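You operate a simulated robot arm through the tools that you are given. There is no shell and no other tool.

You run a simulated two-armed robot. Do the job below in one go: nothing can be reset, and whatever is moved stays where it is left.

JOB
Dose the little pink cup as the trial card says; put it back.
Fine: on the thick black ring, under the nozzle, one push of the little green lever a dose, none more; grey swing arm parked again. Set down upright: what you pick out. Where these are worked on the way, their far stop is far enough and under half their travel is too little: grey swing arm.

The check looks at the end state, three seconds after you hand in, the way a careful person would. Anything else that was tipped, shoved, dropped, spilled or broken makes it a failure.

ROBOT AND FRAMES
Two 7-joint arms with fingered hands on one trunk that stands fixed in place. Base frame: the origin is at the foot of the trunk, x ahead of it, y to its left, z up. Readings come in mm, degrees, newtons and seconds.
The left shoulder is at [93, 173, 1028], the right one opposite. With the tool pointing down near the work surface each hand reaches from about 440 to 840 mm from the base axis, measured 20 degrees to its own side. Payload 3.5 kg a hand.
The TCP of each hand is the grasp point between the finger pads, 25 mm short of the fingertips. In the tool frame z runs along the fingers and y along their closing line. The gripper opens to 88 mm; its body begins 29 mm behind the TCP. The gripper is a hand of 3 fingers: y runs from the thumb to the fingers, the wrist lies at [-13, -97, -162] in the tool frame, and closing takes about 1.5 s.
Orientation is that of the tool frame in the base frame, as a unit quaternion [x, y, z, w]. With the fingers straight down and the wrist toward the robot, the tool's x, y and z point along [0, 1, 0], [1, 0, 0] and [0, 0, -1] of the base frame.

CONTROLS
- The arms move only by the tool apply_moves. It takes "left_plan", "right_plan" or both (then of equal length, played together; a hand with none holds still); each is text: rows parted by semicolons, each of 6 numbers parted by spaces: the shift along the tool's x, y, z in mm, then the turn, a rotation vector about the tool's x, y, z in degrees. In form: dx dy dz ax ay az; .... A call has 1 to 20 rows; each row shifts and turns the commanded pose from where the row before left it, along the tool's axes as they then stand. "left_jaw" and "right_jaw" are, for a hand that has rows, the closure, from 0 (fully open) to 1 (shut), set as the call begins (left out, the last holds). Rows are played at 5 a second. More than 50 mm and 8.6 degrees between two rows, or a gripper value outside its range, and nothing of the call is played. A pose out of reach is approached as far as the arm can. The call stops where the force on the tool passes 90 N (or 10 N more than at its start, if that is more) or the arm is blocked; 0.2 s more then pass. The fingers move at their own pace (about 72 mm/s each) and stop on an object; they squeeze with about 32 N. The grip force told is the motor's: it shows also when the fingers shut on nothing. Time passes only in rows, and 0.2 s behind the last, so rows that do not move let the fingers close. It gives the time, the measured TCP pose, the force on the tool (base axes), the opening and the grip force at its end, in the units of the frame above (readings bear some noise), with the torque about the TCP (base axes, N m) and any sound that the robot's microphone picked up.
- Cameras (640 x 400 px; columns grow to the right, rows downward): "scene" is now at [212.6, -64.5, 1267.3]; the picture's right is [-0.65, -0.73, 0.19], its down [-0.45, 0.17, -0.88] and it looks along [0.61, -0.66, -0.44] (base axes); focal length 214 px, centre (320, 200). "left" rides on the left gripper at [-58, -85, -99] in its tool frame; the picture's right is [-0.67, -0.35, 0.66], its down [0.69, -0.63, 0.37] and it looks along [0.28, 0.69, 0.66] (tool axes); focal length 261 px, centre (320, 200). "right" rides on the right gripper at [58, -85, -99] in its tool frame; the picture's right is [-0.67, 0.35, -0.66], its down [-0.69, -0.63, 0.37] and it looks along [-0.29, 0.69, 0.66] (tool axes); focal length 261 px, centre (320, 200). There is no depth. A picture from a camera that has moved, and an enlarged one, comes with that camera's place and axes in the base frame and with its lens.
- snapshot(camera): a new picture of that camera. The clock stands still meanwhile.
- lift_body(by): moves the trunk up (or, below 0, down) by that many mm; the arms and the scene camera ride with it, the base frame stays. It gives what a move gives, with no picture.
- curl_fingers(index, middle, thumb_bend, thumb_turn, hand): sets how far each is bent, from 0 (flat) to 1 (curled in); at 0.3 the hand is open as for a grip, at 0.7 the pads meet at the TCP. One left out holds its place. A second passes; each finger stops where it meets its share of the squeeze, and holds until it gets a number again. A gripper value or a shape takes the hand back. It gives what a move gives, with no picture; readings hold the bend of each and the force on the fingers (four entries, about 0 where the hand has none), thumb and palm. thumb_turn goes from beside the hand (0) to across from the fingers (1), as for a grip.
- grasp_type(shape, hand): the hand has 3 fingers and takes this shape, open, in about a second: jaw (thumb against the fingers, like two jaws); tri (thumb and two fingers); tip (a fingertip pinch); poke (one finger out to press); point (the index stretched); flat (the hand flat); cup (the hand cupped); fist (a fist). The gripper value then closes the fingers along that shape, each until it touches; the sizes above hold for jaw. It gives what a move gives, with no picture.
- aim_head(pan, tilt): turns the head with the scene camera to pan (to the left, within 86 degrees either way) and tilt (down, from -29 to 69), counted from straight ahead of the robot (the tilt from the chest, where the trunk bows). It gives what a move gives.
- close_up(camera, box): a new picture of the part [left, top, right, bottom] of that camera's present view, enlarged. The clock stands still meanwhile.
- job_done(): hands the job in; it is judged then, once.

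Places have to be worked out from the pictures, the camera data and where the tool is seen. Open the grippers and draw the arms clear of the work before you hand the job in, unless the task says otherwise.

The tools are called after "Emit:" as a command line: name --argument value ..., lists and objects as JSON in quotes. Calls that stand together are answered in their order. apply_moves: Moves the arms, as the interface text tells. Its arguments: {"type":"object","properties":{"left_plan":{"type":"string"},"left_jaw":{"type":"number"},"right_plan":{"type":"string"},"right_jaw":{"type":"number"}},"required":[]} The other tools are called the same way: lift_body (by) moves the trunk up or down; grasp_type (shape, hand) gives the hand a shape; curl_fingers (index, middle, thumb_bend, thumb_turn, hand) moves the fingers one by one; aim_head (pan, tilt) turns the head that bears the scene camera; snapshot (camera) takes a picture; close_up (camera, box) takes an enlarged picture of a part of a camera's view; job_done () hands the job in.

At the start:

```text
time_s: 0.0
left_ee_pos: [462.4, -56.2, 1161.9]
left_tcp_rot: [0.707, 0.708, 0.001, -0.001]
left_ft_force: [-0.4, 0.2, 1.4]
left_torque: [0.0, 0.03, 0.02]
left_gripper_width: 87.4
left_gripper_force: 0.0
left_shape: jaw
left_bend: [0.3, 0.3, 0.3, 0.98]
left_finger forces: [0.1, 0.1, 0.0, 0.0, 0.0, 0.0]
right_ee_pos: [312.8, -464.5, 1156.3]
right_tcp_rot: [0.707, 0.707, 0.0, 0.001]
right_ft_force: [0.3, -0.3, -0.5]
right_torque: [0.01, -0.03, 0.03]
right_gripper_width: 87.7
right_gripper_force: 0.2
right_shape: jaw
right_bend: [0.3, 0.3, 0.3, 0.98]
right_finger forces: [0.0, 0.0, 0.1, 0.0, 0.0, 0.0]
trunk travel left (down, up): [-125.0, 330.0]
head pan, tilt (commanded): [-42.9, 14.6]
```

scene: 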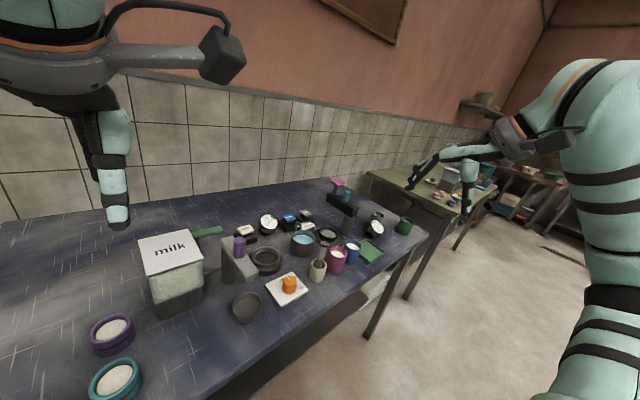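
right: 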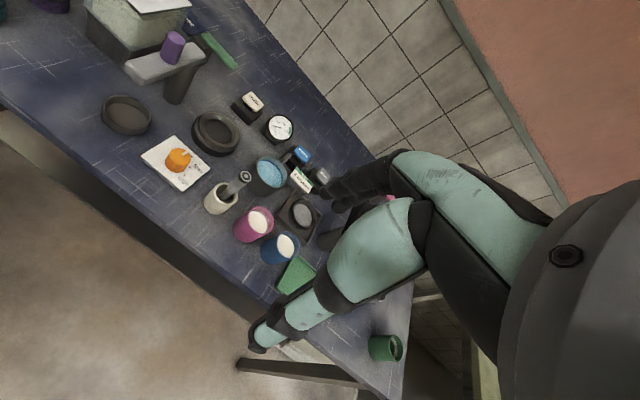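
left: 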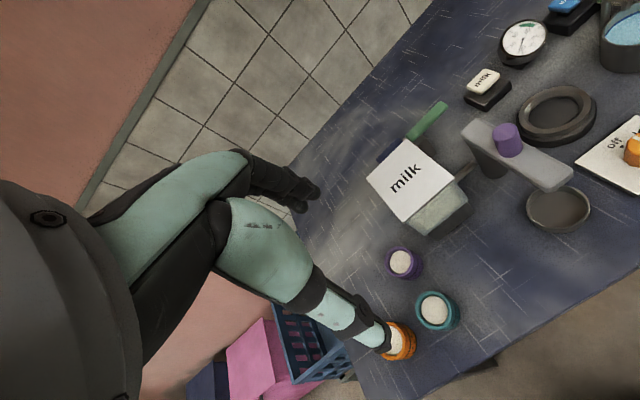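

I see a bench with a milk dispenser with a green lever, a grey arm with a purple knob, rings, cups and cards. First I look more closely at the scene before moving anything.

Emit:
close_up --camera "scene" --box '[120, 200, 280, 300]'

Emit:
close_up --camera "scene" --box '[260, 170, 420, 270]'

Emit:
close_up --camera "right" --box '[80, 0, 272, 120]'

Emit:
close_up --camera "right" --box '[140, 80, 332, 200]'

Emit:
close_up --camera "left" --box '[340, 80, 640, 267]'

```text
4.00 times, centred on (200, 250) of scene
camera zoom: at [212.6, -64.5, 1267.3], right [-0.65, -0.73, 0.19], down [-0.45, 0.17, -0.88], along [0.61, -0.66, -0.44], focal length 858 px, centre (800, 0)
```

zoom: 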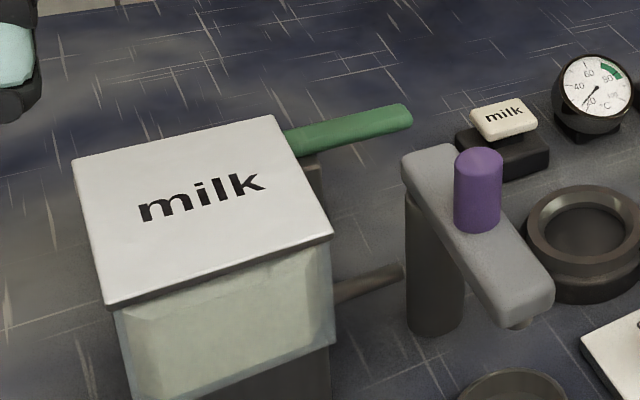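

```text
4.00 times, centred on (340, 220) of scene
camera zoom: at [212.6, -64.5, 1267.3], right [-0.65, -0.73, 0.19], down [-0.45, 0.17, -0.88], along [0.61, -0.66, -0.44], focal length 858 px, centre (240, 120)
```

zoom: 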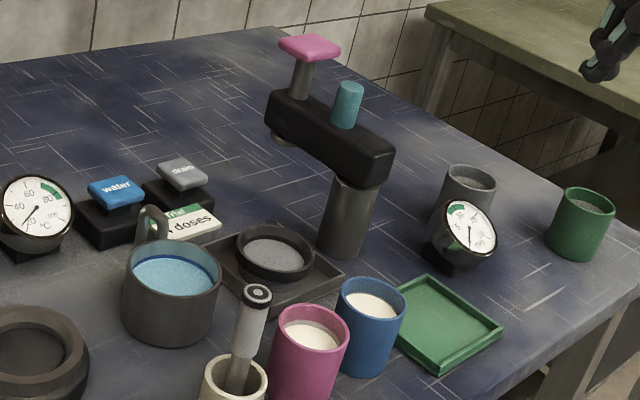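

```text
3.33 times, centred on (176, 60) of right
camera zoom: at [227.1, -406.1, 1256.8], right [0.35, -0.67, 0.66], down [-0.63, -0.69, -0.37], along [0.7, -0.29, -0.66], focal length 869 px, centre (800, 667)
```

zoom: 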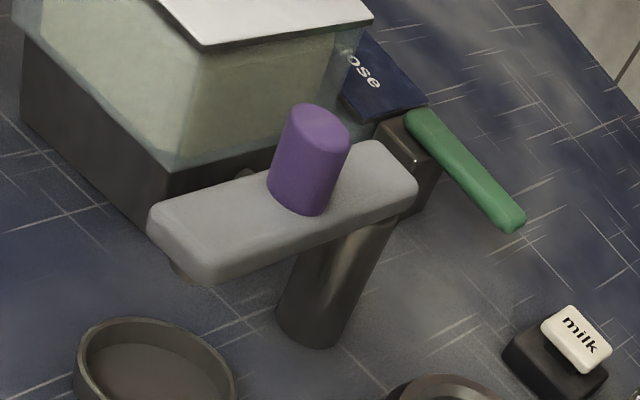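

```text
3.33 times, centred on (236, 140) of right
camera zoom: at [227.1, -406.1, 1256.8], right [0.35, -0.67, 0.66], down [-0.63, -0.69, -0.37], along [0.7, -0.29, -0.66], focal length 869 px, centre (600, 400)
```

zoom: 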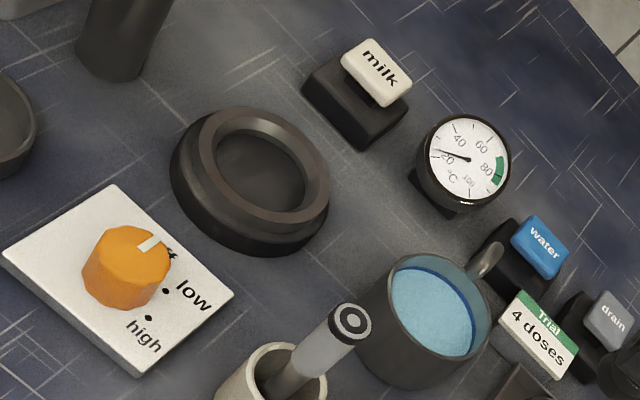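

```text
2.13 times, centred on (490, 174) of left
camera zoom: at [378.9, -115.6, 1260.1], right [-0.35, -0.67, -0.66], down [-0.63, 0.68, -0.37], along [0.69, 0.29, -0.66], focal length 556 px, centre (-43, 256)
```

zoom: 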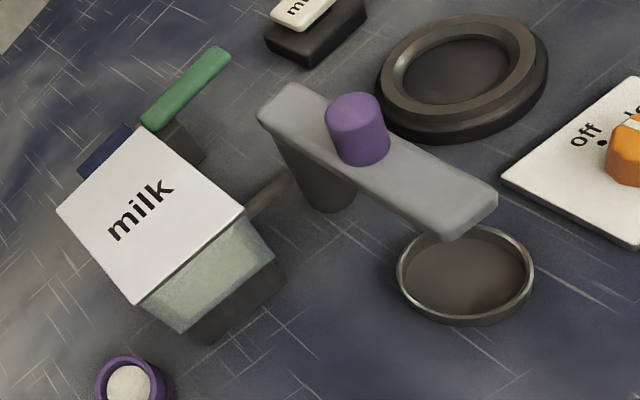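

The bench top appears to be near z≈800 and the trial card reads "4 doses". I turn the head down toward the work for a better view of the items.

Emit:
aim_head --pan -30 --tilt 35

Emit:
snapshot --camera "scene"

```text
time_s: 0.8
left_ee_pos: [462.8, -56.6, 1162.5]
left_tcp_rot: [0.706, 0.708, 0.001, 0.0]
left_ft_force: [-0.4, -0.5, -0.2]
left_torque: [0.0, 0.0, 0.0]
left_gripper_width: 87.5
left_gripper_force: 0.1
left_shape: jaw
left_bend: [0.3, 0.3, 0.3, 0.98]
left_finger forces: [0.1, 0.1, 0.0, 0.0, 0.0, 0.0]
right_ee_pos: [313.1, -464.0, 1156.1]
right_tcp_rot: [0.706, 0.708, 0.001, 0.001]
right_ft_force: [0.0, -0.7, -0.4]
right_torque: [-0.01, -0.01, 0.03]
right_gripper_width: 87.8
right_gripper_force: 0.0
right_shape: jaw
right_bend: [0.3, 0.3, 0.3, 0.98]
right_finger forces: [0.0, 0.0, 0.0, 0.0, 0.0, 0.0]
trunk travel left (down, up): [-125.0, 330.0]
head pan, tilt (commanded): [-30.0, 35.0]
```

```text
taken
camera scene: at [211.0, -45.0, 1233.9], right [-0.48, -0.87, 0.14], down [-0.71, 0.29, -0.65], along [0.52, -0.41, -0.75], focal length 214 px, centre (320, 200)
```

scene: 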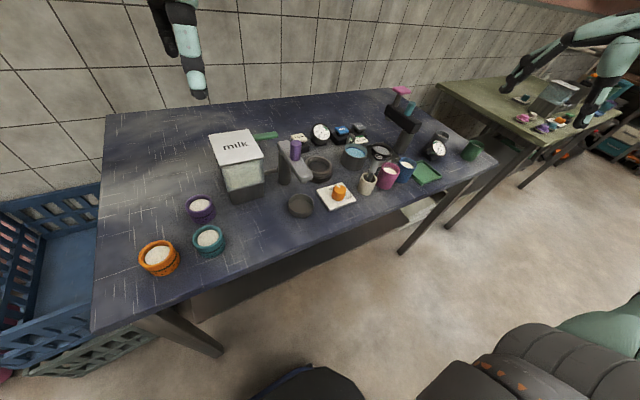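

Now I zoom into this view for the details of the dispenser and of the cup area.

Emit:
close_up --camera "scene" --box '[200, 110, 344, 200]'

Emit:
close_up --camera "scene" --box '[280, 110, 400, 185]'

Emit:
close_up --camera "scene" --box '[340, 75, 500, 195]'

Emit:
close_up --camera "scene" --box '[280, 140, 440, 240]'

Emit:
close_up --camera "scene" --box '[120, 180, 280, 280]'

```text
4.44 times, centred on (272, 155) of scene
camera zoom: at [211.0, -45.0, 1233.9], right [-0.48, -0.87, 0.14], down [-0.71, 0.29, -0.65], along [0.52, -0.41, -0.75], focal length 953 px, centre (533, 400)
```

zoom: 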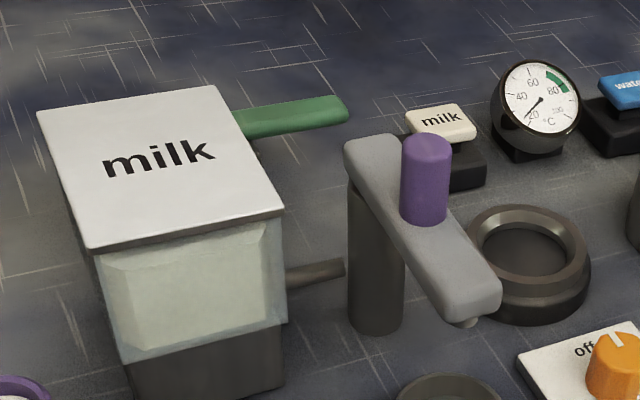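

```text
5.33 times, centred on (340, 148) of scene
camera zoom: at [211.0, -45.0, 1233.9], right [-0.48, -0.87, 0.14], down [-0.71, 0.29, -0.65], along [0.52, -0.41, -0.75], focal length 1144 px, centre (213, 480)
```

zoom: 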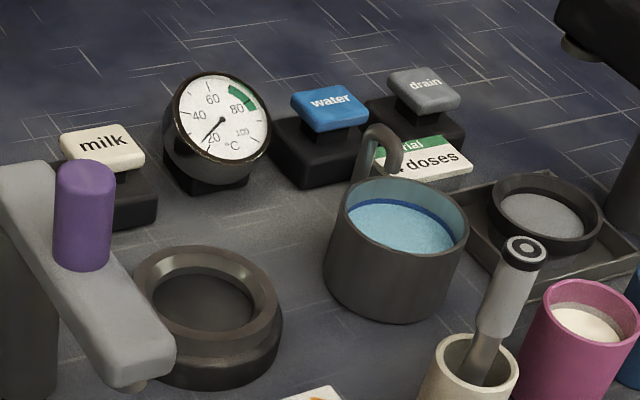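

```text
3.33 times, centred on (420, 135) of scene
camera zoom: at [211.0, -45.0, 1233.9], right [-0.48, -0.87, 0.14], down [-0.71, 0.29, -0.65], along [0.52, -0.41, -0.75], focal length 715 px, centre (-13, 417)
```

zoom: 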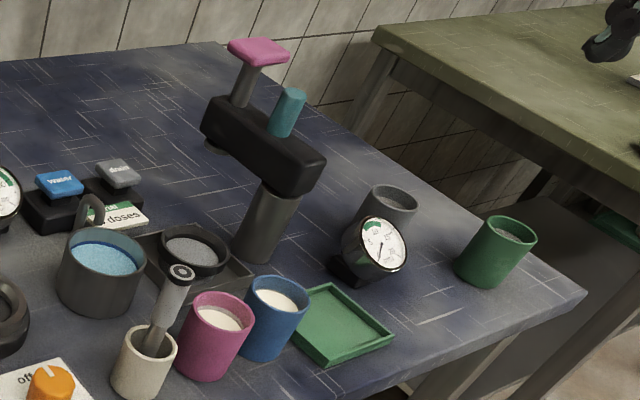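

```text
4.00 times, centred on (360, 190) of scene
camera zoom: at [211.0, -45.0, 1233.9], right [-0.48, -0.87, 0.14], down [-0.71, 0.29, -0.65], along [0.52, -0.41, -0.75], focal length 858 px, centre (160, 240)
```

zoom: 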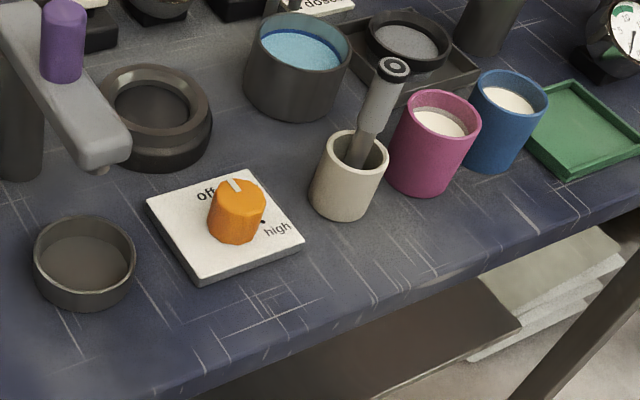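

```text
4.00 times, centred on (200, 230) of scene
camera zoom: at [211.0, -45.0, 1233.9], right [-0.48, -0.87, 0.14], down [-0.71, 0.29, -0.65], along [0.52, -0.41, -0.75], focal length 858 px, centre (800, 80)
```

zoom: 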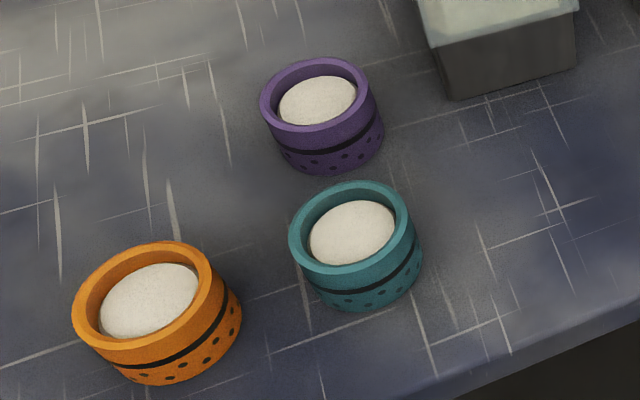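

I judge: bench z≈803, thick black ring centre ≈(604,-324) with top ≈836, grey arm's post ≈(614,-222), its nozzle ≈(504,-222,897) parked over the thin dish, lever tip ≈(732,-246,874), pink cup ≈(505,-500). I move the right hand nearer, staying high, to look with its camera.

Emit:
apply_moves --right_plan "28.3 14.3 22.1 0 0 0;28.3 14.3 22.1 0 0 0;28.3 14.3 22.1 0 0 0;28.3 14.3 22.1 0 0 0;28.3 14.3 22.1 0 0 0;28.3 14.3 22.1 0 0 0;28.3 14.3 22.1 0 0 0;0 0 0 0 0 0"

Emit:
snapshot --camera "right"

Emit:
snapshot --camera "scene"

```text
time_s: 2.6
left_ee_pos: [461.7, -56.2, 1161.6]
left_tcp_rot: [0.706, 0.708, 0.002, 0.001]
left_ft_force: [-0.2, 0.1, 0.1]
left_torque: [-0.02, -0.02, -0.02]
left_gripper_width: 87.5
left_gripper_force: 0.0
left_shape: jaw
left_bend: [0.3, 0.3, 0.3, 0.98]
left_finger forces: [0.1, 0.0, 0.1, 0.0, 0.1, 0.0]
right_ee_pos: [409.3, -265.6, 999.0]
right_tcp_rot: [0.706, 0.708, 0.0, 0.001]
right_ft_force: [-0.1, -0.2, 0.8]
right_torque: [0.02, 0.03, 0.01]
right_gripper_width: 87.8
right_gripper_force: 0.0
right_shape: jaw
right_bend: [0.3, 0.3, 0.3, 0.98]
right_finger forces: [0.0, 0.1, 0.0, 0.1, 0.0, 0.0]
trunk travel left (down, up): [-125.0, 330.0]
head pan, tilt (commanded): [-30.0, 35.0]
```

```text
taken
camera right: at [325.1, -207.7, 1099.9], right [0.35, -0.67, 0.66], down [-0.63, -0.69, -0.37], along [0.7, -0.29, -0.66], focal length 261 px, centre (320, 200)
```

right: 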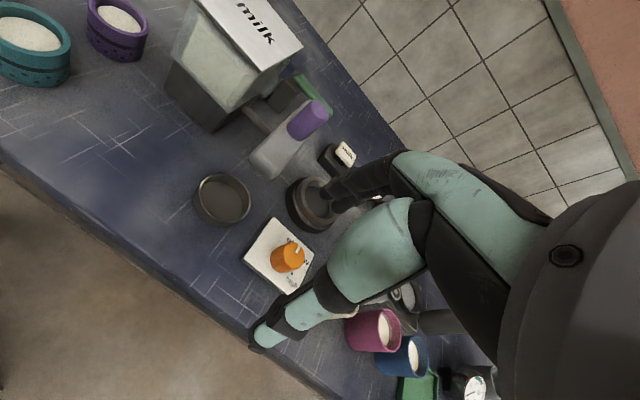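

```text
taken
camera scene: at [210.5, -45.5, 1233.9], right [-0.48, -0.87, 0.14], down [-0.71, 0.29, -0.65], along [0.52, -0.41, -0.75], focal length 214 px, centre (320, 200)
```

scene: 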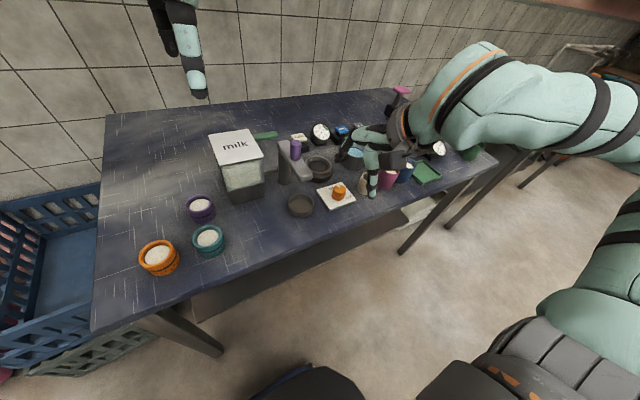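

The wrist camera sees the tank, grey arm and dish unobstructed. I zoom in on the lever, the ring and the cups.

Emit:
close_up --camera "right" --box '[160, 0, 400, 150]'

Emit:
close_up --camera "right" --box '[180, 90, 380, 215]'

Emit:
close_up --camera "right" --box '[320, 280, 512, 400]'

Emit:
snapshot --camera "left"

```text
2.67 times, centred on (280, 75) of right
camera zoom: at [325.1, -207.7, 1099.9], right [0.35, -0.67, 0.66], down [-0.63, -0.69, -0.37], along [0.7, -0.29, -0.66], focal length 695 px, centre (427, 533)
```

zoom: 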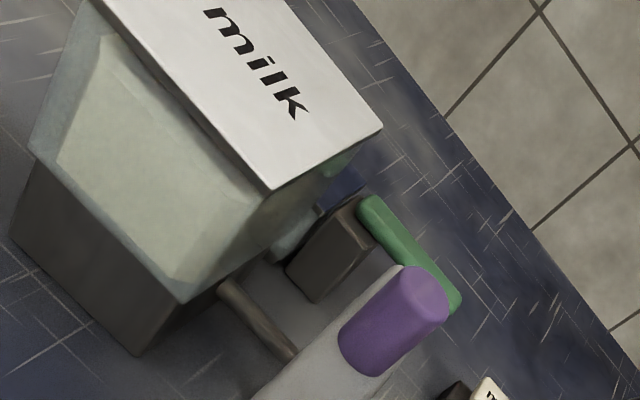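

```text
3.20 times, centred on (280, 152) of right
camera zoom: at [325.1, -207.7, 1099.9], right [0.35, -0.67, 0.66], down [-0.63, -0.69, -0.37], along [0.7, -0.29, -0.66], focal length 834 px, centre (448, 352)
```

zoom: 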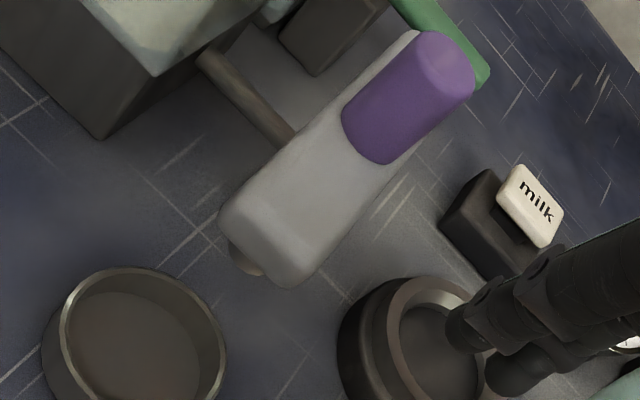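

```text
3.33 times, centred on (416, 340) of right
camera zoom: at [325.1, -207.7, 1099.9], right [0.35, -0.67, 0.66], down [-0.63, -0.69, -0.37], along [0.7, -0.29, -0.66], focal length 869 px, centre (0, -267)
```

zoom: 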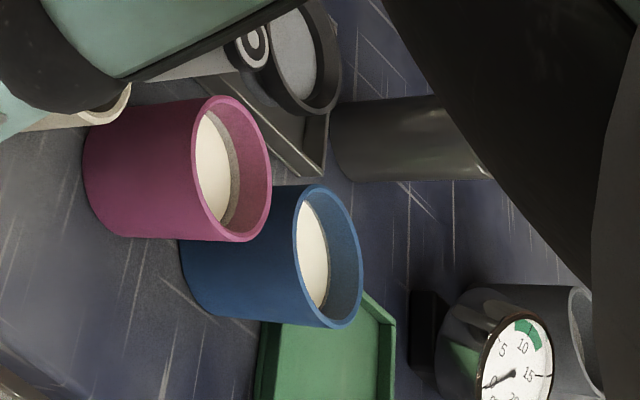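

```text
taken
camera left: at [378.3, -116.1, 1260.3], right [-0.35, -0.67, -0.66], down [-0.63, 0.69, -0.37], along [0.69, 0.29, -0.66], focal length 261 px, centre (320, 200)
```

left: 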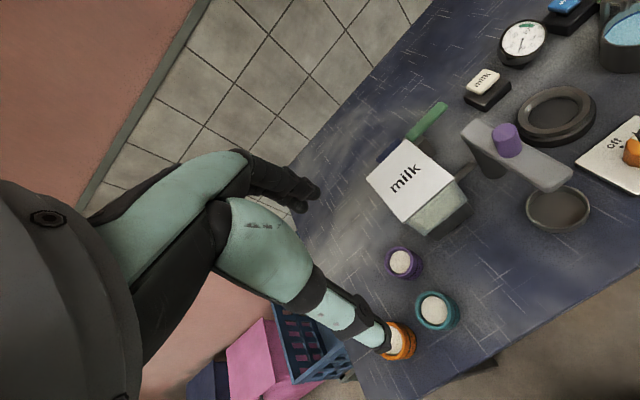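

The lever is a green bar on a dark block beside the tank, and a tall pestle stands at ≈(494,-420,926), which must be cleared. I shift the right hand (tips kept at z≈985) to see the ring and lever unobstructed.

Emit:
apply_moves --right_plan "-38 10.3 -3.7 0 0 0;-38 10.3 -3.7 0 0 0;-38 10.3 -3.7 0 0 0;0 0 0 0 0 0"

Emit:
snapshot --camera "right"

Emit:
close_up --camera "right" --box '[180, 0, 340, 100]'

Emit:
close_up --camera "right" --box '[200, 80, 360, 180]'

```text
time_s: 3.6
left_ee_pos: [462.5, -56.3, 1162.2]
left_tcp_rot: [0.706, 0.708, 0.001, 0.001]
left_ft_force: [0.6, 0.0, 1.0]
left_torque: [-0.03, 0.04, -0.03]
left_gripper_width: 87.5
left_gripper_force: 0.1
left_shape: jaw
left_bend: [0.3, 0.3, 0.3, 0.98]
left_finger forces: [0.1, 0.1, 0.0, 0.0, 0.0, 0.1]
right_ee_pos: [443.7, -381.1, 1011.1]
right_tcp_rot: [0.706, 0.708, 0.0, 0.001]
right_ft_force: [-0.5, 0.0, -0.3]
right_torque: [0.0, -0.03, 0.02]
right_gripper_width: 87.6
right_gripper_force: 0.0
right_shape: jaw
right_bend: [0.3, 0.3, 0.3, 0.98]
right_finger forces: [0.0, 0.0, 0.0, 0.0, 0.0, 0.1]
trunk travel left (down, up): [-125.0, 330.0]
head pan, tilt (commanded): [-30.0, 35.0]
```

```text
taken
camera right: at [357.9, -322.1, 1112.1], right [0.35, -0.67, 0.66], down [-0.63, -0.69, -0.37], along [0.7, -0.29, -0.66], focal length 261 px, centre (320, 200)
```

right: 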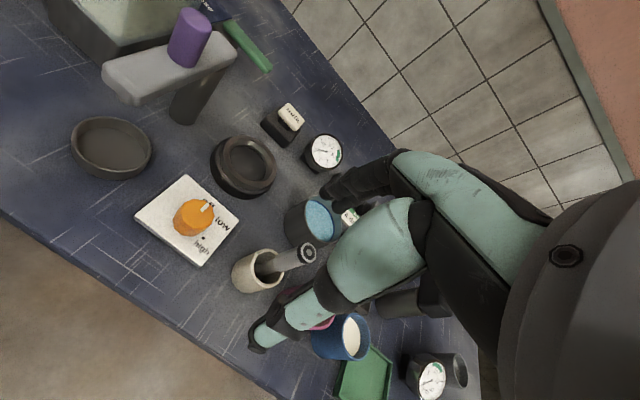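

```text
4.00 times, centred on (260, 50) of right
camera zoom: at [357.9, -322.1, 1112.1], right [0.35, -0.67, 0.66], down [-0.63, -0.69, -0.37], along [0.7, -0.29, -0.66], focal length 1043 px, centre (560, 800)
```

zoom: 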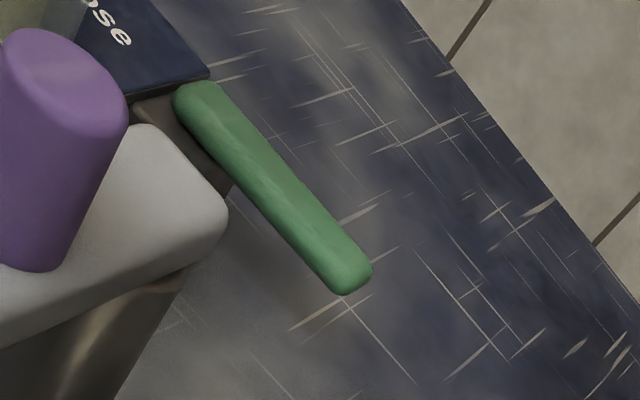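

```text
4.00 times, centred on (280, 130) of right
camera zoom: at [357.9, -322.1, 1112.1], right [0.35, -0.67, 0.66], down [-0.63, -0.69, -0.37], along [0.7, -0.29, -0.66], focal length 1043 px, centre (480, 480)
```

zoom: 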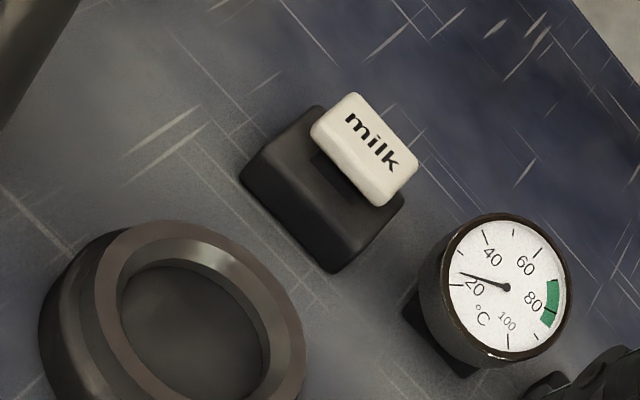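

The ring has a recessed centre with a bevel. I zoom from the head camera on the lever and the ring, now at higher magnification.

Emit:
close_up --camera "scene" --box '[240, 115, 304, 155]'

Emit:
close_up --camera "scene" --box '[270, 130, 350, 180]'

Emit:
close_up --camera "left" --box '[370, 90, 530, 190]'

Emit:
close_up --camera "left" --box '[480, 60, 640, 160]'

Emit:
close_up --camera "right" --box '[190, 110, 310, 185]'

```text
10.00 times, centred on (272, 135) of scene
camera zoom: at [210.9, -44.6, 1233.9], right [-0.48, -0.87, 0.14], down [-0.71, 0.29, -0.65], along [0.52, -0.41, -0.75], focal length 2145 px, centre (800, 850)
```

zoom: 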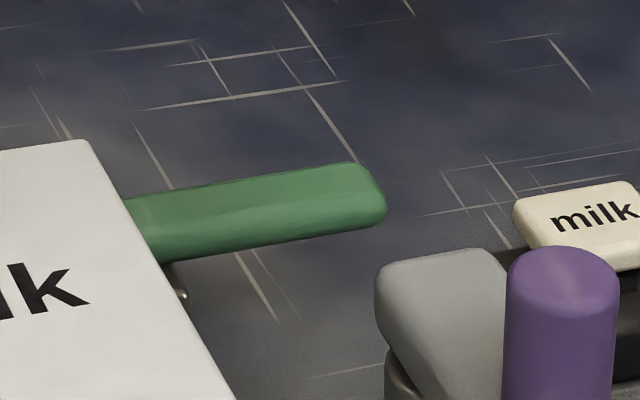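

```text
8.00 times, centred on (310, 155) of scene
camera zoom: at [210.9, -44.6, 1233.9], right [-0.48, -0.87, 0.14], down [-0.71, 0.29, -0.65], along [0.52, -0.41, -0.75], focal length 1716 px, centre (400, 560)
```

zoom: 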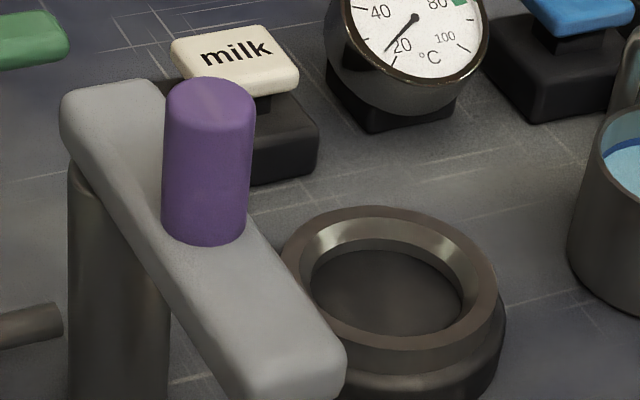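

```text
4.00 times, centred on (450, 140) of left
camera zoom: at [378.8, -115.1, 1260.2], right [-0.35, -0.67, -0.66], down [-0.63, 0.68, -0.37], along [0.69, 0.29, -0.66], focal length 1043 px, centre (-200, 440)
```

zoom: 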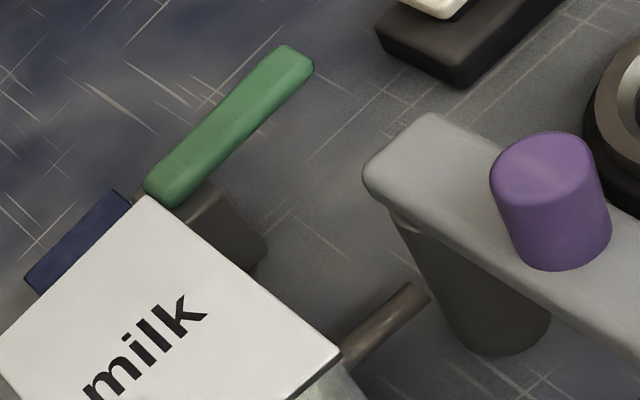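

```text
4.00 times, centred on (560, 110) of left
camera zoom: at [378.8, -115.1, 1260.2], right [-0.35, -0.67, -0.66], down [-0.63, 0.68, -0.37], along [0.69, 0.29, -0.66], focal length 1043 px, centre (-640, 560)
```

zoom: 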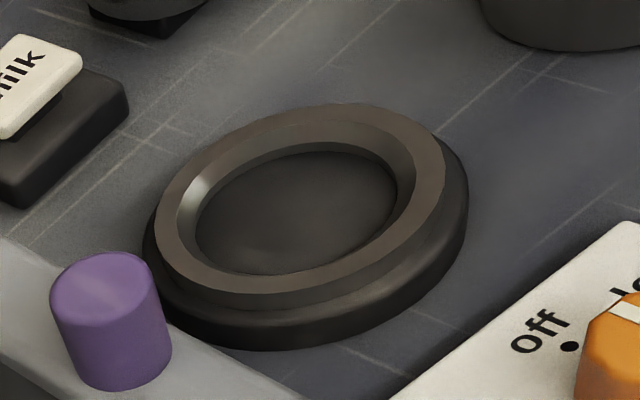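

```text
5.33 times, centred on (250, 148) of right
camera zoom: at [357.9, -322.1, 1112.1], right [0.35, -0.67, 0.66], down [-0.63, -0.69, -0.37], along [0.7, -0.29, -0.66], focal length 1390 px, centre (693, 480)
```

zoom: 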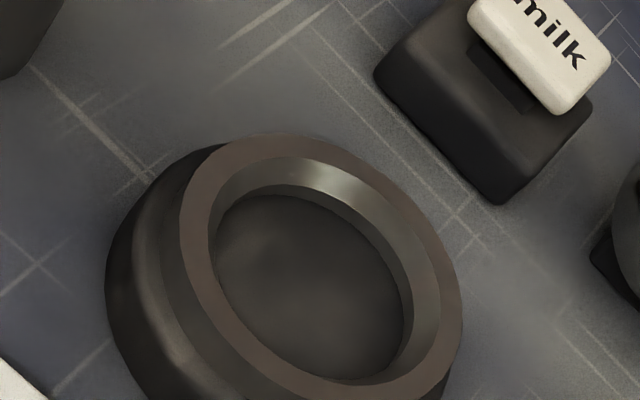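

The ring top is at z≈836, centre ≈(607,-325), with a recess ≈66 mm wide and ≈12 mm deep that the cup's base will sit in. Next I move the right hand sideways (still high) to measure the pink cup and its neighbours.

Emit:
apply_moves --right_plan "-36.5 -12.5 -2 0 0 0;-36.5 -12.5 -2 0 0 0;-36.5 -12.5 -2 0 0 0;-36.5 -12.5 -2 0 0 0;0 0 0 0 0 0"

Emit:
snapshot --camera "right"

Emit:
close_up --camera "right" --box '[160, 130, 320, 230]'

Emit:
close_up --camera "scene" --box '[340, 140, 436, 200]'

```text
time_s: 4.8
left_ee_pos: [462.3, -55.7, 1162.7]
left_tcp_rot: [0.707, 0.708, -0.001, 0.001]
left_ft_force: [-0.1, 0.4, -0.5]
left_torque: [0.0, -0.01, -0.01]
left_gripper_width: 87.4
left_gripper_force: 0.1
left_shape: jaw
left_bend: [0.3, 0.3, 0.3, 0.98]
left_finger forces: [0.0, 0.0, 0.0, 0.0, 0.1, 0.0]
right_ee_pos: [394.3, -530.2, 1020.4]
right_tcp_rot: [0.707, 0.708, 0.001, 0.001]
right_ft_force: [-0.2, 0.2, -0.7]
right_torque: [-0.03, 0.01, 0.01]
right_gripper_width: 87.5
right_gripper_force: 0.0
right_shape: jaw
right_bend: [0.3, 0.3, 0.3, 0.98]
right_finger forces: [0.0, 0.1, 0.0, 0.0, 0.0, 0.1]
trunk travel left (down, up): [-125.0, 330.0]
head pan, tilt (commanded): [-30.0, 35.0]
```

```text
taken
camera right: at [308.7, -470.2, 1121.4], right [0.35, -0.67, 0.66], down [-0.63, -0.69, -0.36], along [0.7, -0.29, -0.66], focal length 261 px, centre (320, 200)
```

right: 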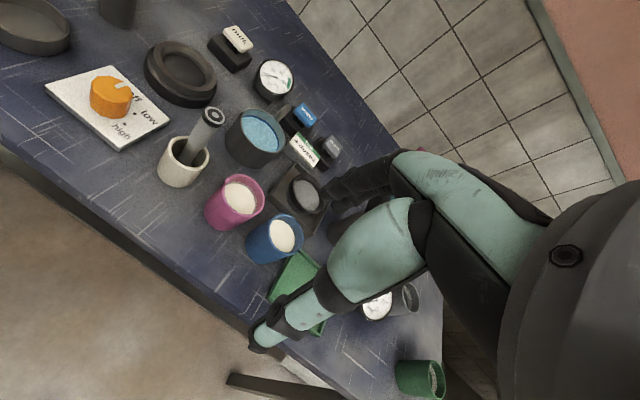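

```text
4.00 times, centred on (240, 180) of right
camera zoom: at [308.7, -470.2, 1121.4], right [0.35, -0.67, 0.66], down [-0.63, -0.69, -0.36], along [0.7, -0.29, -0.66], focal length 1043 px, centre (640, 280)
```

zoom: 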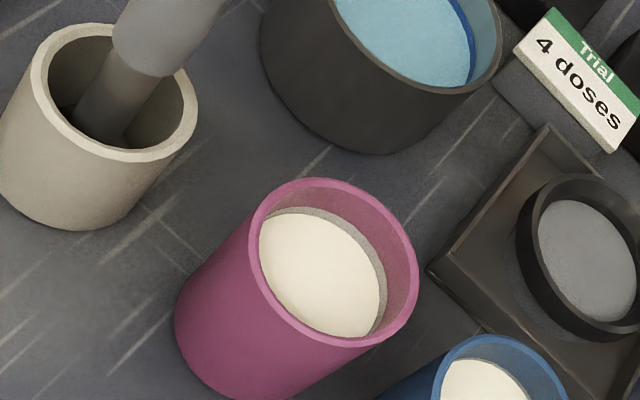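

```text
6.67 times, centred on (388, 170) of scene
camera zoom: at [211.3, -44.5, 1233.7], right [-0.48, -0.87, 0.14], down [-0.71, 0.29, -0.65], along [0.52, -0.41, -0.75], focal length 1430 px, centre (-133, 400)
```

zoom: 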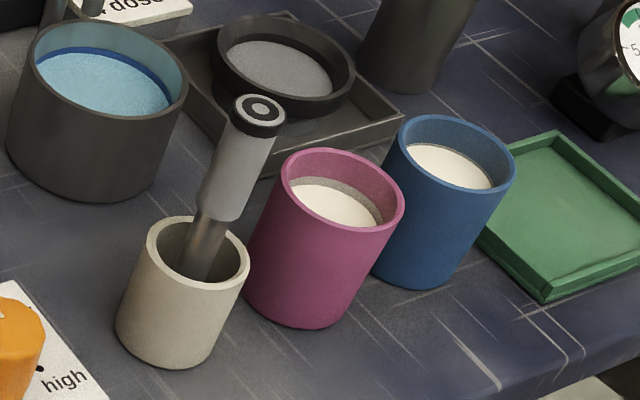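

The cup's rim centre comes out at ≈(495,-495,864), ≈54 mm wide at the rim and ≈61 mm tall. Before gripping next to the pestle I check the size of the hand by looking at it from the head.

Emit:
aim_head --pan -58 --tilt 30

Emit:
snapshot --camera "scene"

Emit:
close_up --camera "scene" --box '[220, 80, 460, 230]'

```text
time_s: 5.8
left_ee_pos: [462.5, -55.7, 1162.3]
left_tcp_rot: [0.706, 0.708, 0.0, 0.001]
left_ft_force: [-0.6, -0.8, -0.1]
left_torque: [-0.02, 0.02, -0.04]
left_gripper_width: 87.5
left_gripper_force: 0.0
left_shape: jaw
left_bend: [0.3, 0.3, 0.3, 0.98]
left_finger forces: [0.1, 0.0, 0.1, 0.0, 0.0, 0.0]
right_ee_pos: [394.3, -528.5, 1021.9]
right_tcp_rot: [0.707, 0.707, 0.0, 0.002]
right_ft_force: [-0.3, -0.2, 0.8]
right_torque: [-0.03, -0.02, 0.02]
right_gripper_width: 87.9
right_gripper_force: 0.0
right_shape: jaw
right_bend: [0.3, 0.3, 0.3, 0.98]
right_finger forces: [0.0, 0.1, 0.0, 0.0, 0.0, 0.0]
trunk travel left (down, up): [-125.0, 330.0]
head pan, tilt (commanded): [-58.0, 30.0]
```

```text
taken
camera scene: at [186.1, -77.6, 1249.2], right [-0.81, -0.53, 0.24], down [-0.5, 0.42, -0.76], along [0.3, -0.73, -0.61], focal length 214 px, centre (320, 200)
```

scene: 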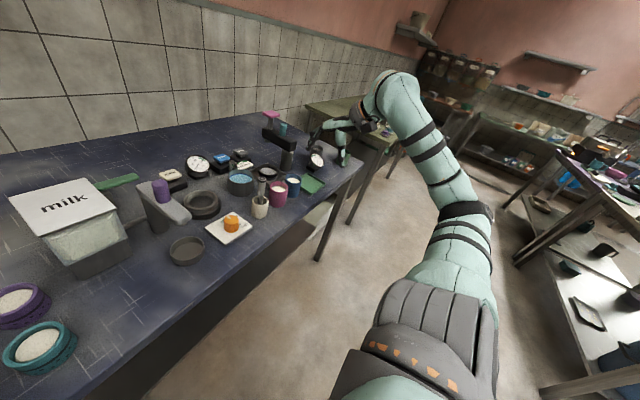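

```text
2.67 times, centred on (340, 155) of scene
camera zoom: at [186.1, -77.6, 1249.2], right [-0.81, -0.53, 0.24], down [-0.5, 0.42, -0.76], along [0.3, -0.73, -0.61], focal length 572 px, centre (267, 320)
```

zoom: 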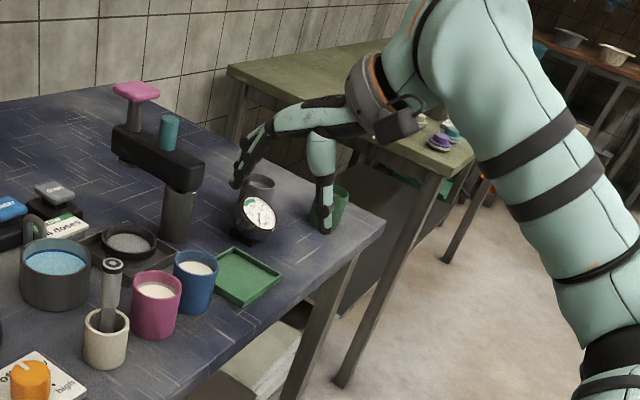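

The hand is slender enough: fingers reach over and come down on the far side, thumb on the near side, closing along base x, with room to pestle, tray corner and blue cup. I move above the pink cup with the opening slightly narrowed and descend to z≈905 for a check.

Emit:
apply_moves --right_plan "11.3 33.6 0 0 0 0;11.3 33.6 0 0 0 0;11.3 33.6 0 0 0 0;0 0 29 0 0 0;0 0 29 0 0 0;0 0 29 0 0 0;0 0 29 0 0 0;0 0 0 0 0 0" --right_jaw 0.1

Emit:
snapshot --camera "right"

Emit:
close_up --camera "scene" --box '[200, 110, 360, 210]'

```text
time_s: 7.6
left_ee_pos: [462.8, -54.7, 1163.0]
left_tcp_rot: [0.707, 0.708, 0.0, 0.0]
left_ft_force: [0.5, -0.1, 0.8]
left_torque: [0.0, -0.01, -0.03]
left_gripper_width: 87.8
left_gripper_force: 0.0
left_shape: jaw
left_bend: [0.3, 0.3, 0.3, 0.98]
left_finger forces: [0.1, 0.0, 0.1, 0.0, 0.0, 0.0]
right_ee_pos: [494.7, -493.9, 905.4]
right_tcp_rot: [0.707, 0.708, 0.0, 0.001]
right_ft_force: [0.1, 0.9, -0.5]
right_torque: [-0.02, 0.0, 0.02]
right_gripper_width: 79.2
right_gripper_force: 0.1
right_shape: jaw
right_bend: [0.29, 0.32, 0.33, 0.98]
right_finger forces: [0.1, 0.0, 0.0, 0.1, 0.0, 0.0]
trunk travel left (down, up): [-125.0, 330.0]
head pan, tilt (commanded): [-58.0, 30.0]
```

```text
taken
camera right: at [409.2, -434.4, 1005.1], right [0.35, -0.67, 0.66], down [-0.63, -0.69, -0.37], along [0.7, -0.29, -0.66], focal length 261 px, centre (320, 200)
```

right: 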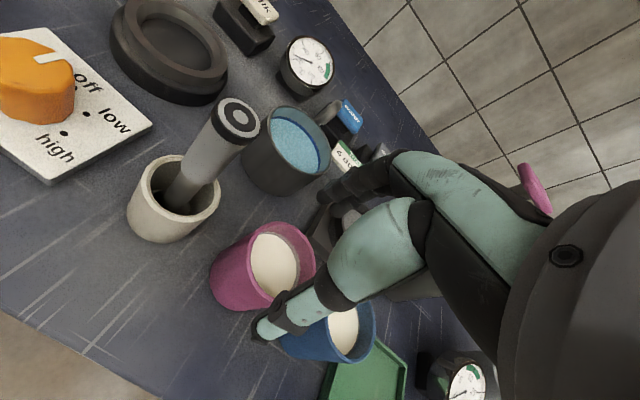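

```text
4.00 times, centred on (280, 160) of scene
camera zoom: at [185.9, -77.4, 1249.3], right [-0.81, -0.53, 0.24], down [-0.5, 0.42, -0.76], along [0.3, -0.73, -0.61], focal length 858 px, centre (480, 360)
```

zoom: 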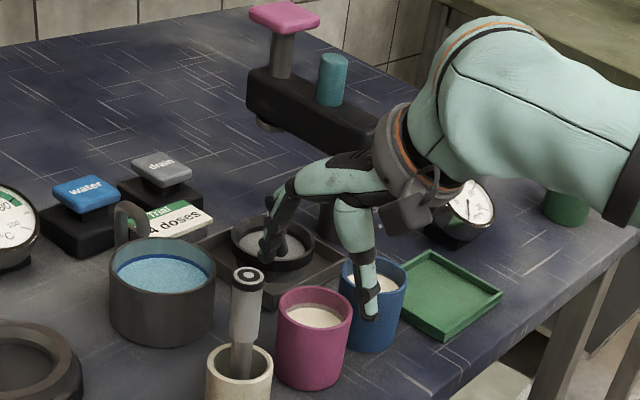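

Projected finger and thumb tips match the picture and straddle the pink cup correctly. I lower the remaining 57 mm to a TCP height of ≈848 (tips ≈20 mm above the bench).

Emit:
apply_moves --right_plan "0.5 0 15 0 0 0;-0.5 0 15 0 0 0;0 0 14 0 0 0;0 0 13 0 0 0;0 0 0 0 0 0"

Emit:
close_up --camera "scene" --box '[220, 130, 340, 205]'

Emit:
snapshot --camera "right"

```text
time_s: 8.8
left_ee_pos: [461.8, -55.3, 1161.9]
left_tcp_rot: [0.706, 0.708, -0.001, 0.0]
left_ft_force: [0.4, 0.6, 0.0]
left_torque: [0.02, -0.01, 0.01]
left_gripper_width: 87.8
left_gripper_force: 0.1
left_shape: jaw
left_bend: [0.3, 0.3, 0.3, 0.98]
left_finger forces: [0.0, 0.1, 0.0, 0.0, 0.0, 0.0]
right_ee_pos: [495.4, -492.7, 848.4]
right_tcp_rot: [0.707, 0.708, 0.0, 0.001]
right_ft_force: [-0.5, -0.3, 0.8]
right_torque: [0.01, 0.01, 0.0]
right_gripper_width: 79.5
right_gripper_force: 0.1
right_shape: jaw
right_bend: [0.29, 0.32, 0.33, 0.98]
right_finger forces: [0.0, 0.1, 0.0, 0.0, 0.0, 0.0]
trunk travel left (down, up): [-125.0, 330.0]
head pan, tilt (commanded): [-58.0, 30.0]
```

```text
5.33 times, centred on (280, 168) of scene
camera zoom: at [186.0, -77.6, 1249.3], right [-0.81, -0.53, 0.24], down [-0.5, 0.42, -0.76], along [0.3, -0.73, -0.61], focal length 1144 px, centre (533, 373)
```

zoom: 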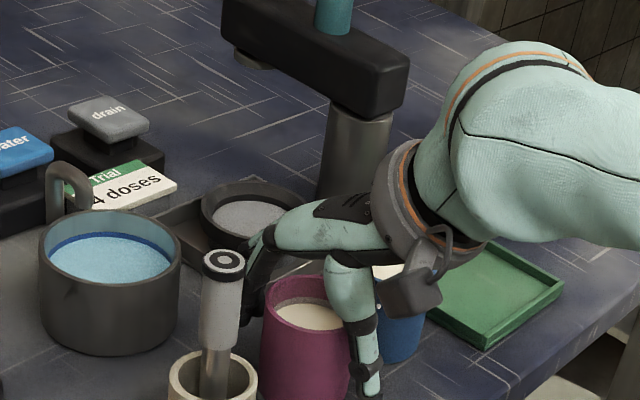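

```text
taken
camera right: at [408.8, -434.1, 947.7], right [0.35, -0.67, 0.66], down [-0.63, -0.69, -0.37], along [0.7, -0.28, -0.66], focal length 261 px, centre (320, 200)
```

right: 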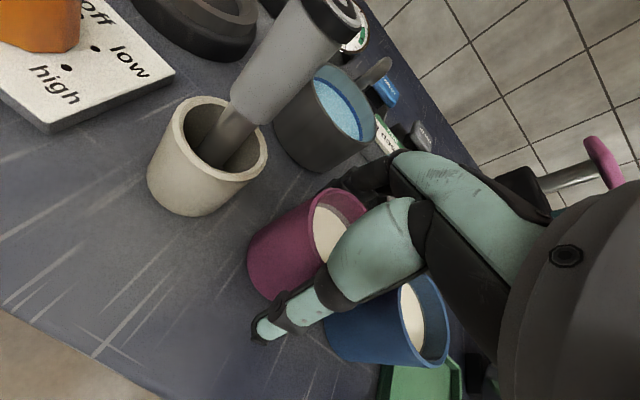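

Fingers are on both sides of the pink cup with nothing else touched. I close on it with still rows.

Emit:
apply_moves --right_plan "0 0 0 0 0 0;0 0 0 0 0 0;0 0 0 0 0 0;0 0 0 0 0 0;0 0 0 0 0 0;0 0 0 0 0 0;0 0 0 0 0 0;0 0 0 0 0 0" --right_jaw 1

Emit:
snapshot --camera "right"

Emit:
close_up --camera "scene" --box '[220, 130, 340, 205]'

```text
time_s: 10.6
left_ee_pos: [464.6, -55.4, 1161.8]
left_tcp_rot: [0.707, 0.707, 0.001, 0.0]
left_ft_force: [0.7, -1.2, -0.2]
left_torque: [0.0, -0.01, 0.01]
left_gripper_width: 87.6
left_gripper_force: 0.1
left_shape: jaw
left_bend: [0.3, 0.3, 0.3, 0.98]
left_finger forces: [0.0, 0.0, 0.0, 0.0, 0.0, 0.0]
right_ee_pos: [494.6, -492.1, 847.2]
right_tcp_rot: [0.706, 0.708, -0.001, 0.002]
right_ft_force: [0.5, 0.6, -0.3]
right_torque: [-0.02, -0.02, 0.03]
right_gripper_width: 43.1
right_gripper_force: 32.1
right_shape: jaw
right_bend: [0.74, 0.44, 0.69, 1.0]
right_finger forces: [18.9, 10.1, 0.0, 0.0, 28.8, 0.1]
trunk travel left (down, up): [-125.0, 330.0]
head pan, tilt (commanded): [-58.0, 30.0]
```

```text
taken
camera right: at [408.9, -434.3, 947.7], right [0.35, -0.67, 0.66], down [-0.63, -0.69, -0.37], along [0.7, -0.29, -0.66], focal length 261 px, centre (320, 200)
```

right: 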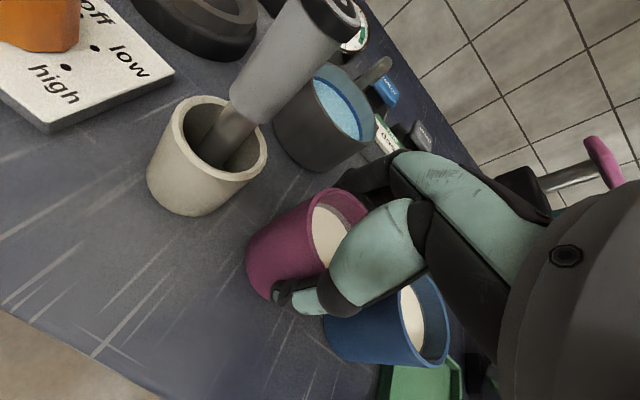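

```text
5.33 times, centred on (280, 168) of scene
camera zoom: at [186.2, -77.8, 1249.2], right [-0.81, -0.53, 0.24], down [-0.5, 0.42, -0.76], along [0.3, -0.73, -0.61], focal length 1144 px, centre (533, 373)
```

zoom: 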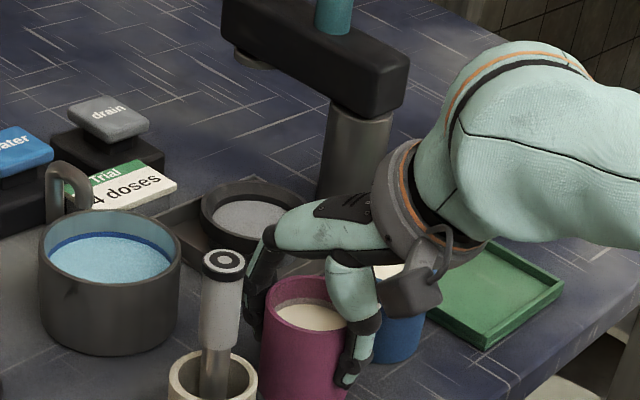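

The grip reports 32 N but the index bent more (0.74) than the middle finger (0.44). I zoom in to see how the fingers sit on the cup before lifting.

Emit:
close_up --camera "right" --box '[230, 140, 422, 320]'

Emit:
close_up --camera "scene" --box '[255, 160, 303, 205]'

```text
2.22 times, centred on (326, 230) of right
camera zoom: at [408.9, -434.3, 947.7], right [0.35, -0.67, 0.66], down [-0.63, -0.69, -0.37], along [0.7, -0.29, -0.66], focal length 579 px, centre (307, 133)
```

zoom: 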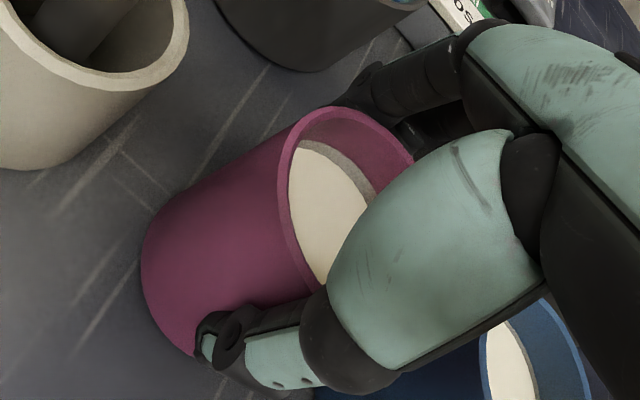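

```text
8.89 times, centred on (279, 182) of scene
camera zoom: at [186.2, -77.8, 1249.2], right [-0.81, -0.53, 0.24], down [-0.5, 0.42, -0.76], along [0.3, -0.73, -0.61], focal length 1906 px, centre (684, 356)
```

zoom: 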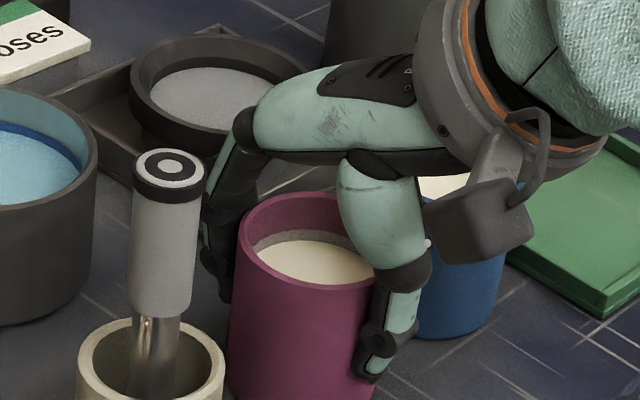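

The cup stands still and balanced between two fingers and the thumb. I lift it only 8 mm at first to test the grip.

Emit:
apply_moves --right_plan "0 0 -2 0 0 0;0 0 -3 0 0 0;0 0 -3 0 0 0;0 0 0 0 0 0;0 0 0 0 0 0"

Emit:
close_up --camera "right" --box '[230, 140, 422, 320]'

Emit:
close_up --camera "scene" --box '[255, 160, 303, 205]'

```text
time_s: 11.8
left_ee_pos: [463.5, -56.2, 1163.7]
left_tcp_rot: [0.706, 0.708, 0.0, 0.0]
left_ft_force: [-0.1, -0.6, 0.0]
left_torque: [-0.02, -0.02, 0.0]
left_gripper_width: 87.6
left_gripper_force: 0.0
left_shape: jaw
left_bend: [0.3, 0.3, 0.3, 0.98]
left_finger forces: [0.0, 0.1, 0.1, 0.1, 0.1, 0.0]
right_ee_pos: [494.8, -492.6, 856.1]
right_tcp_rot: [0.707, 0.707, 0.0, 0.001]
right_ft_force: [-0.8, 0.3, -0.1]
right_torque: [0.02, -0.05, 0.04]
right_gripper_width: 43.3
right_gripper_force: 32.0
right_shape: jaw
right_bend: [0.74, 0.44, 0.69, 1.0]
right_finger forces: [18.9, 10.2, 0.1, 0.0, 28.8, 0.0]
trunk travel left (down, up): [-125.0, 330.0]
head pan, tilt (commanded): [-58.0, 30.0]
```

```text
2.22 times, centred on (326, 230) of right
camera zoom: at [408.8, -434.8, 956.2], right [0.35, -0.67, 0.66], down [-0.63, -0.69, -0.37], along [0.7, -0.29, -0.66], focal length 579 px, centre (307, 133)
```

zoom: 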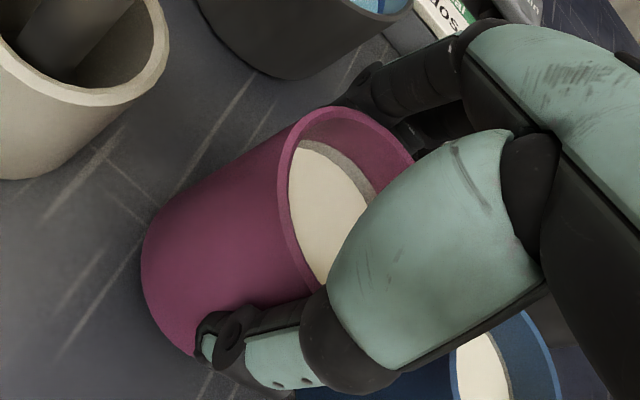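

```text
8.89 times, centred on (279, 182) of scene
camera zoom: at [186.1, -77.8, 1249.2], right [-0.81, -0.53, 0.24], down [-0.5, 0.42, -0.76], along [0.3, -0.73, -0.61], focal length 1906 px, centre (684, 356)
```

zoom: 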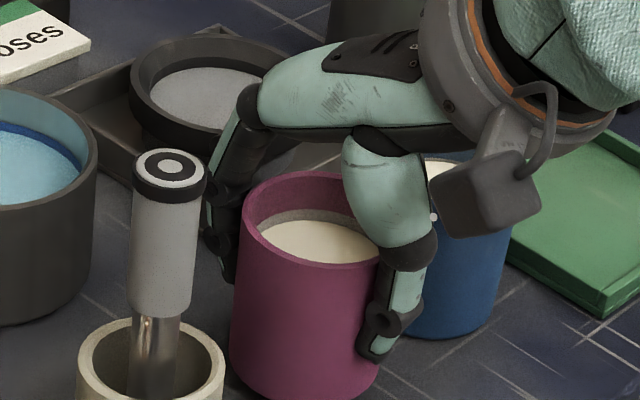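

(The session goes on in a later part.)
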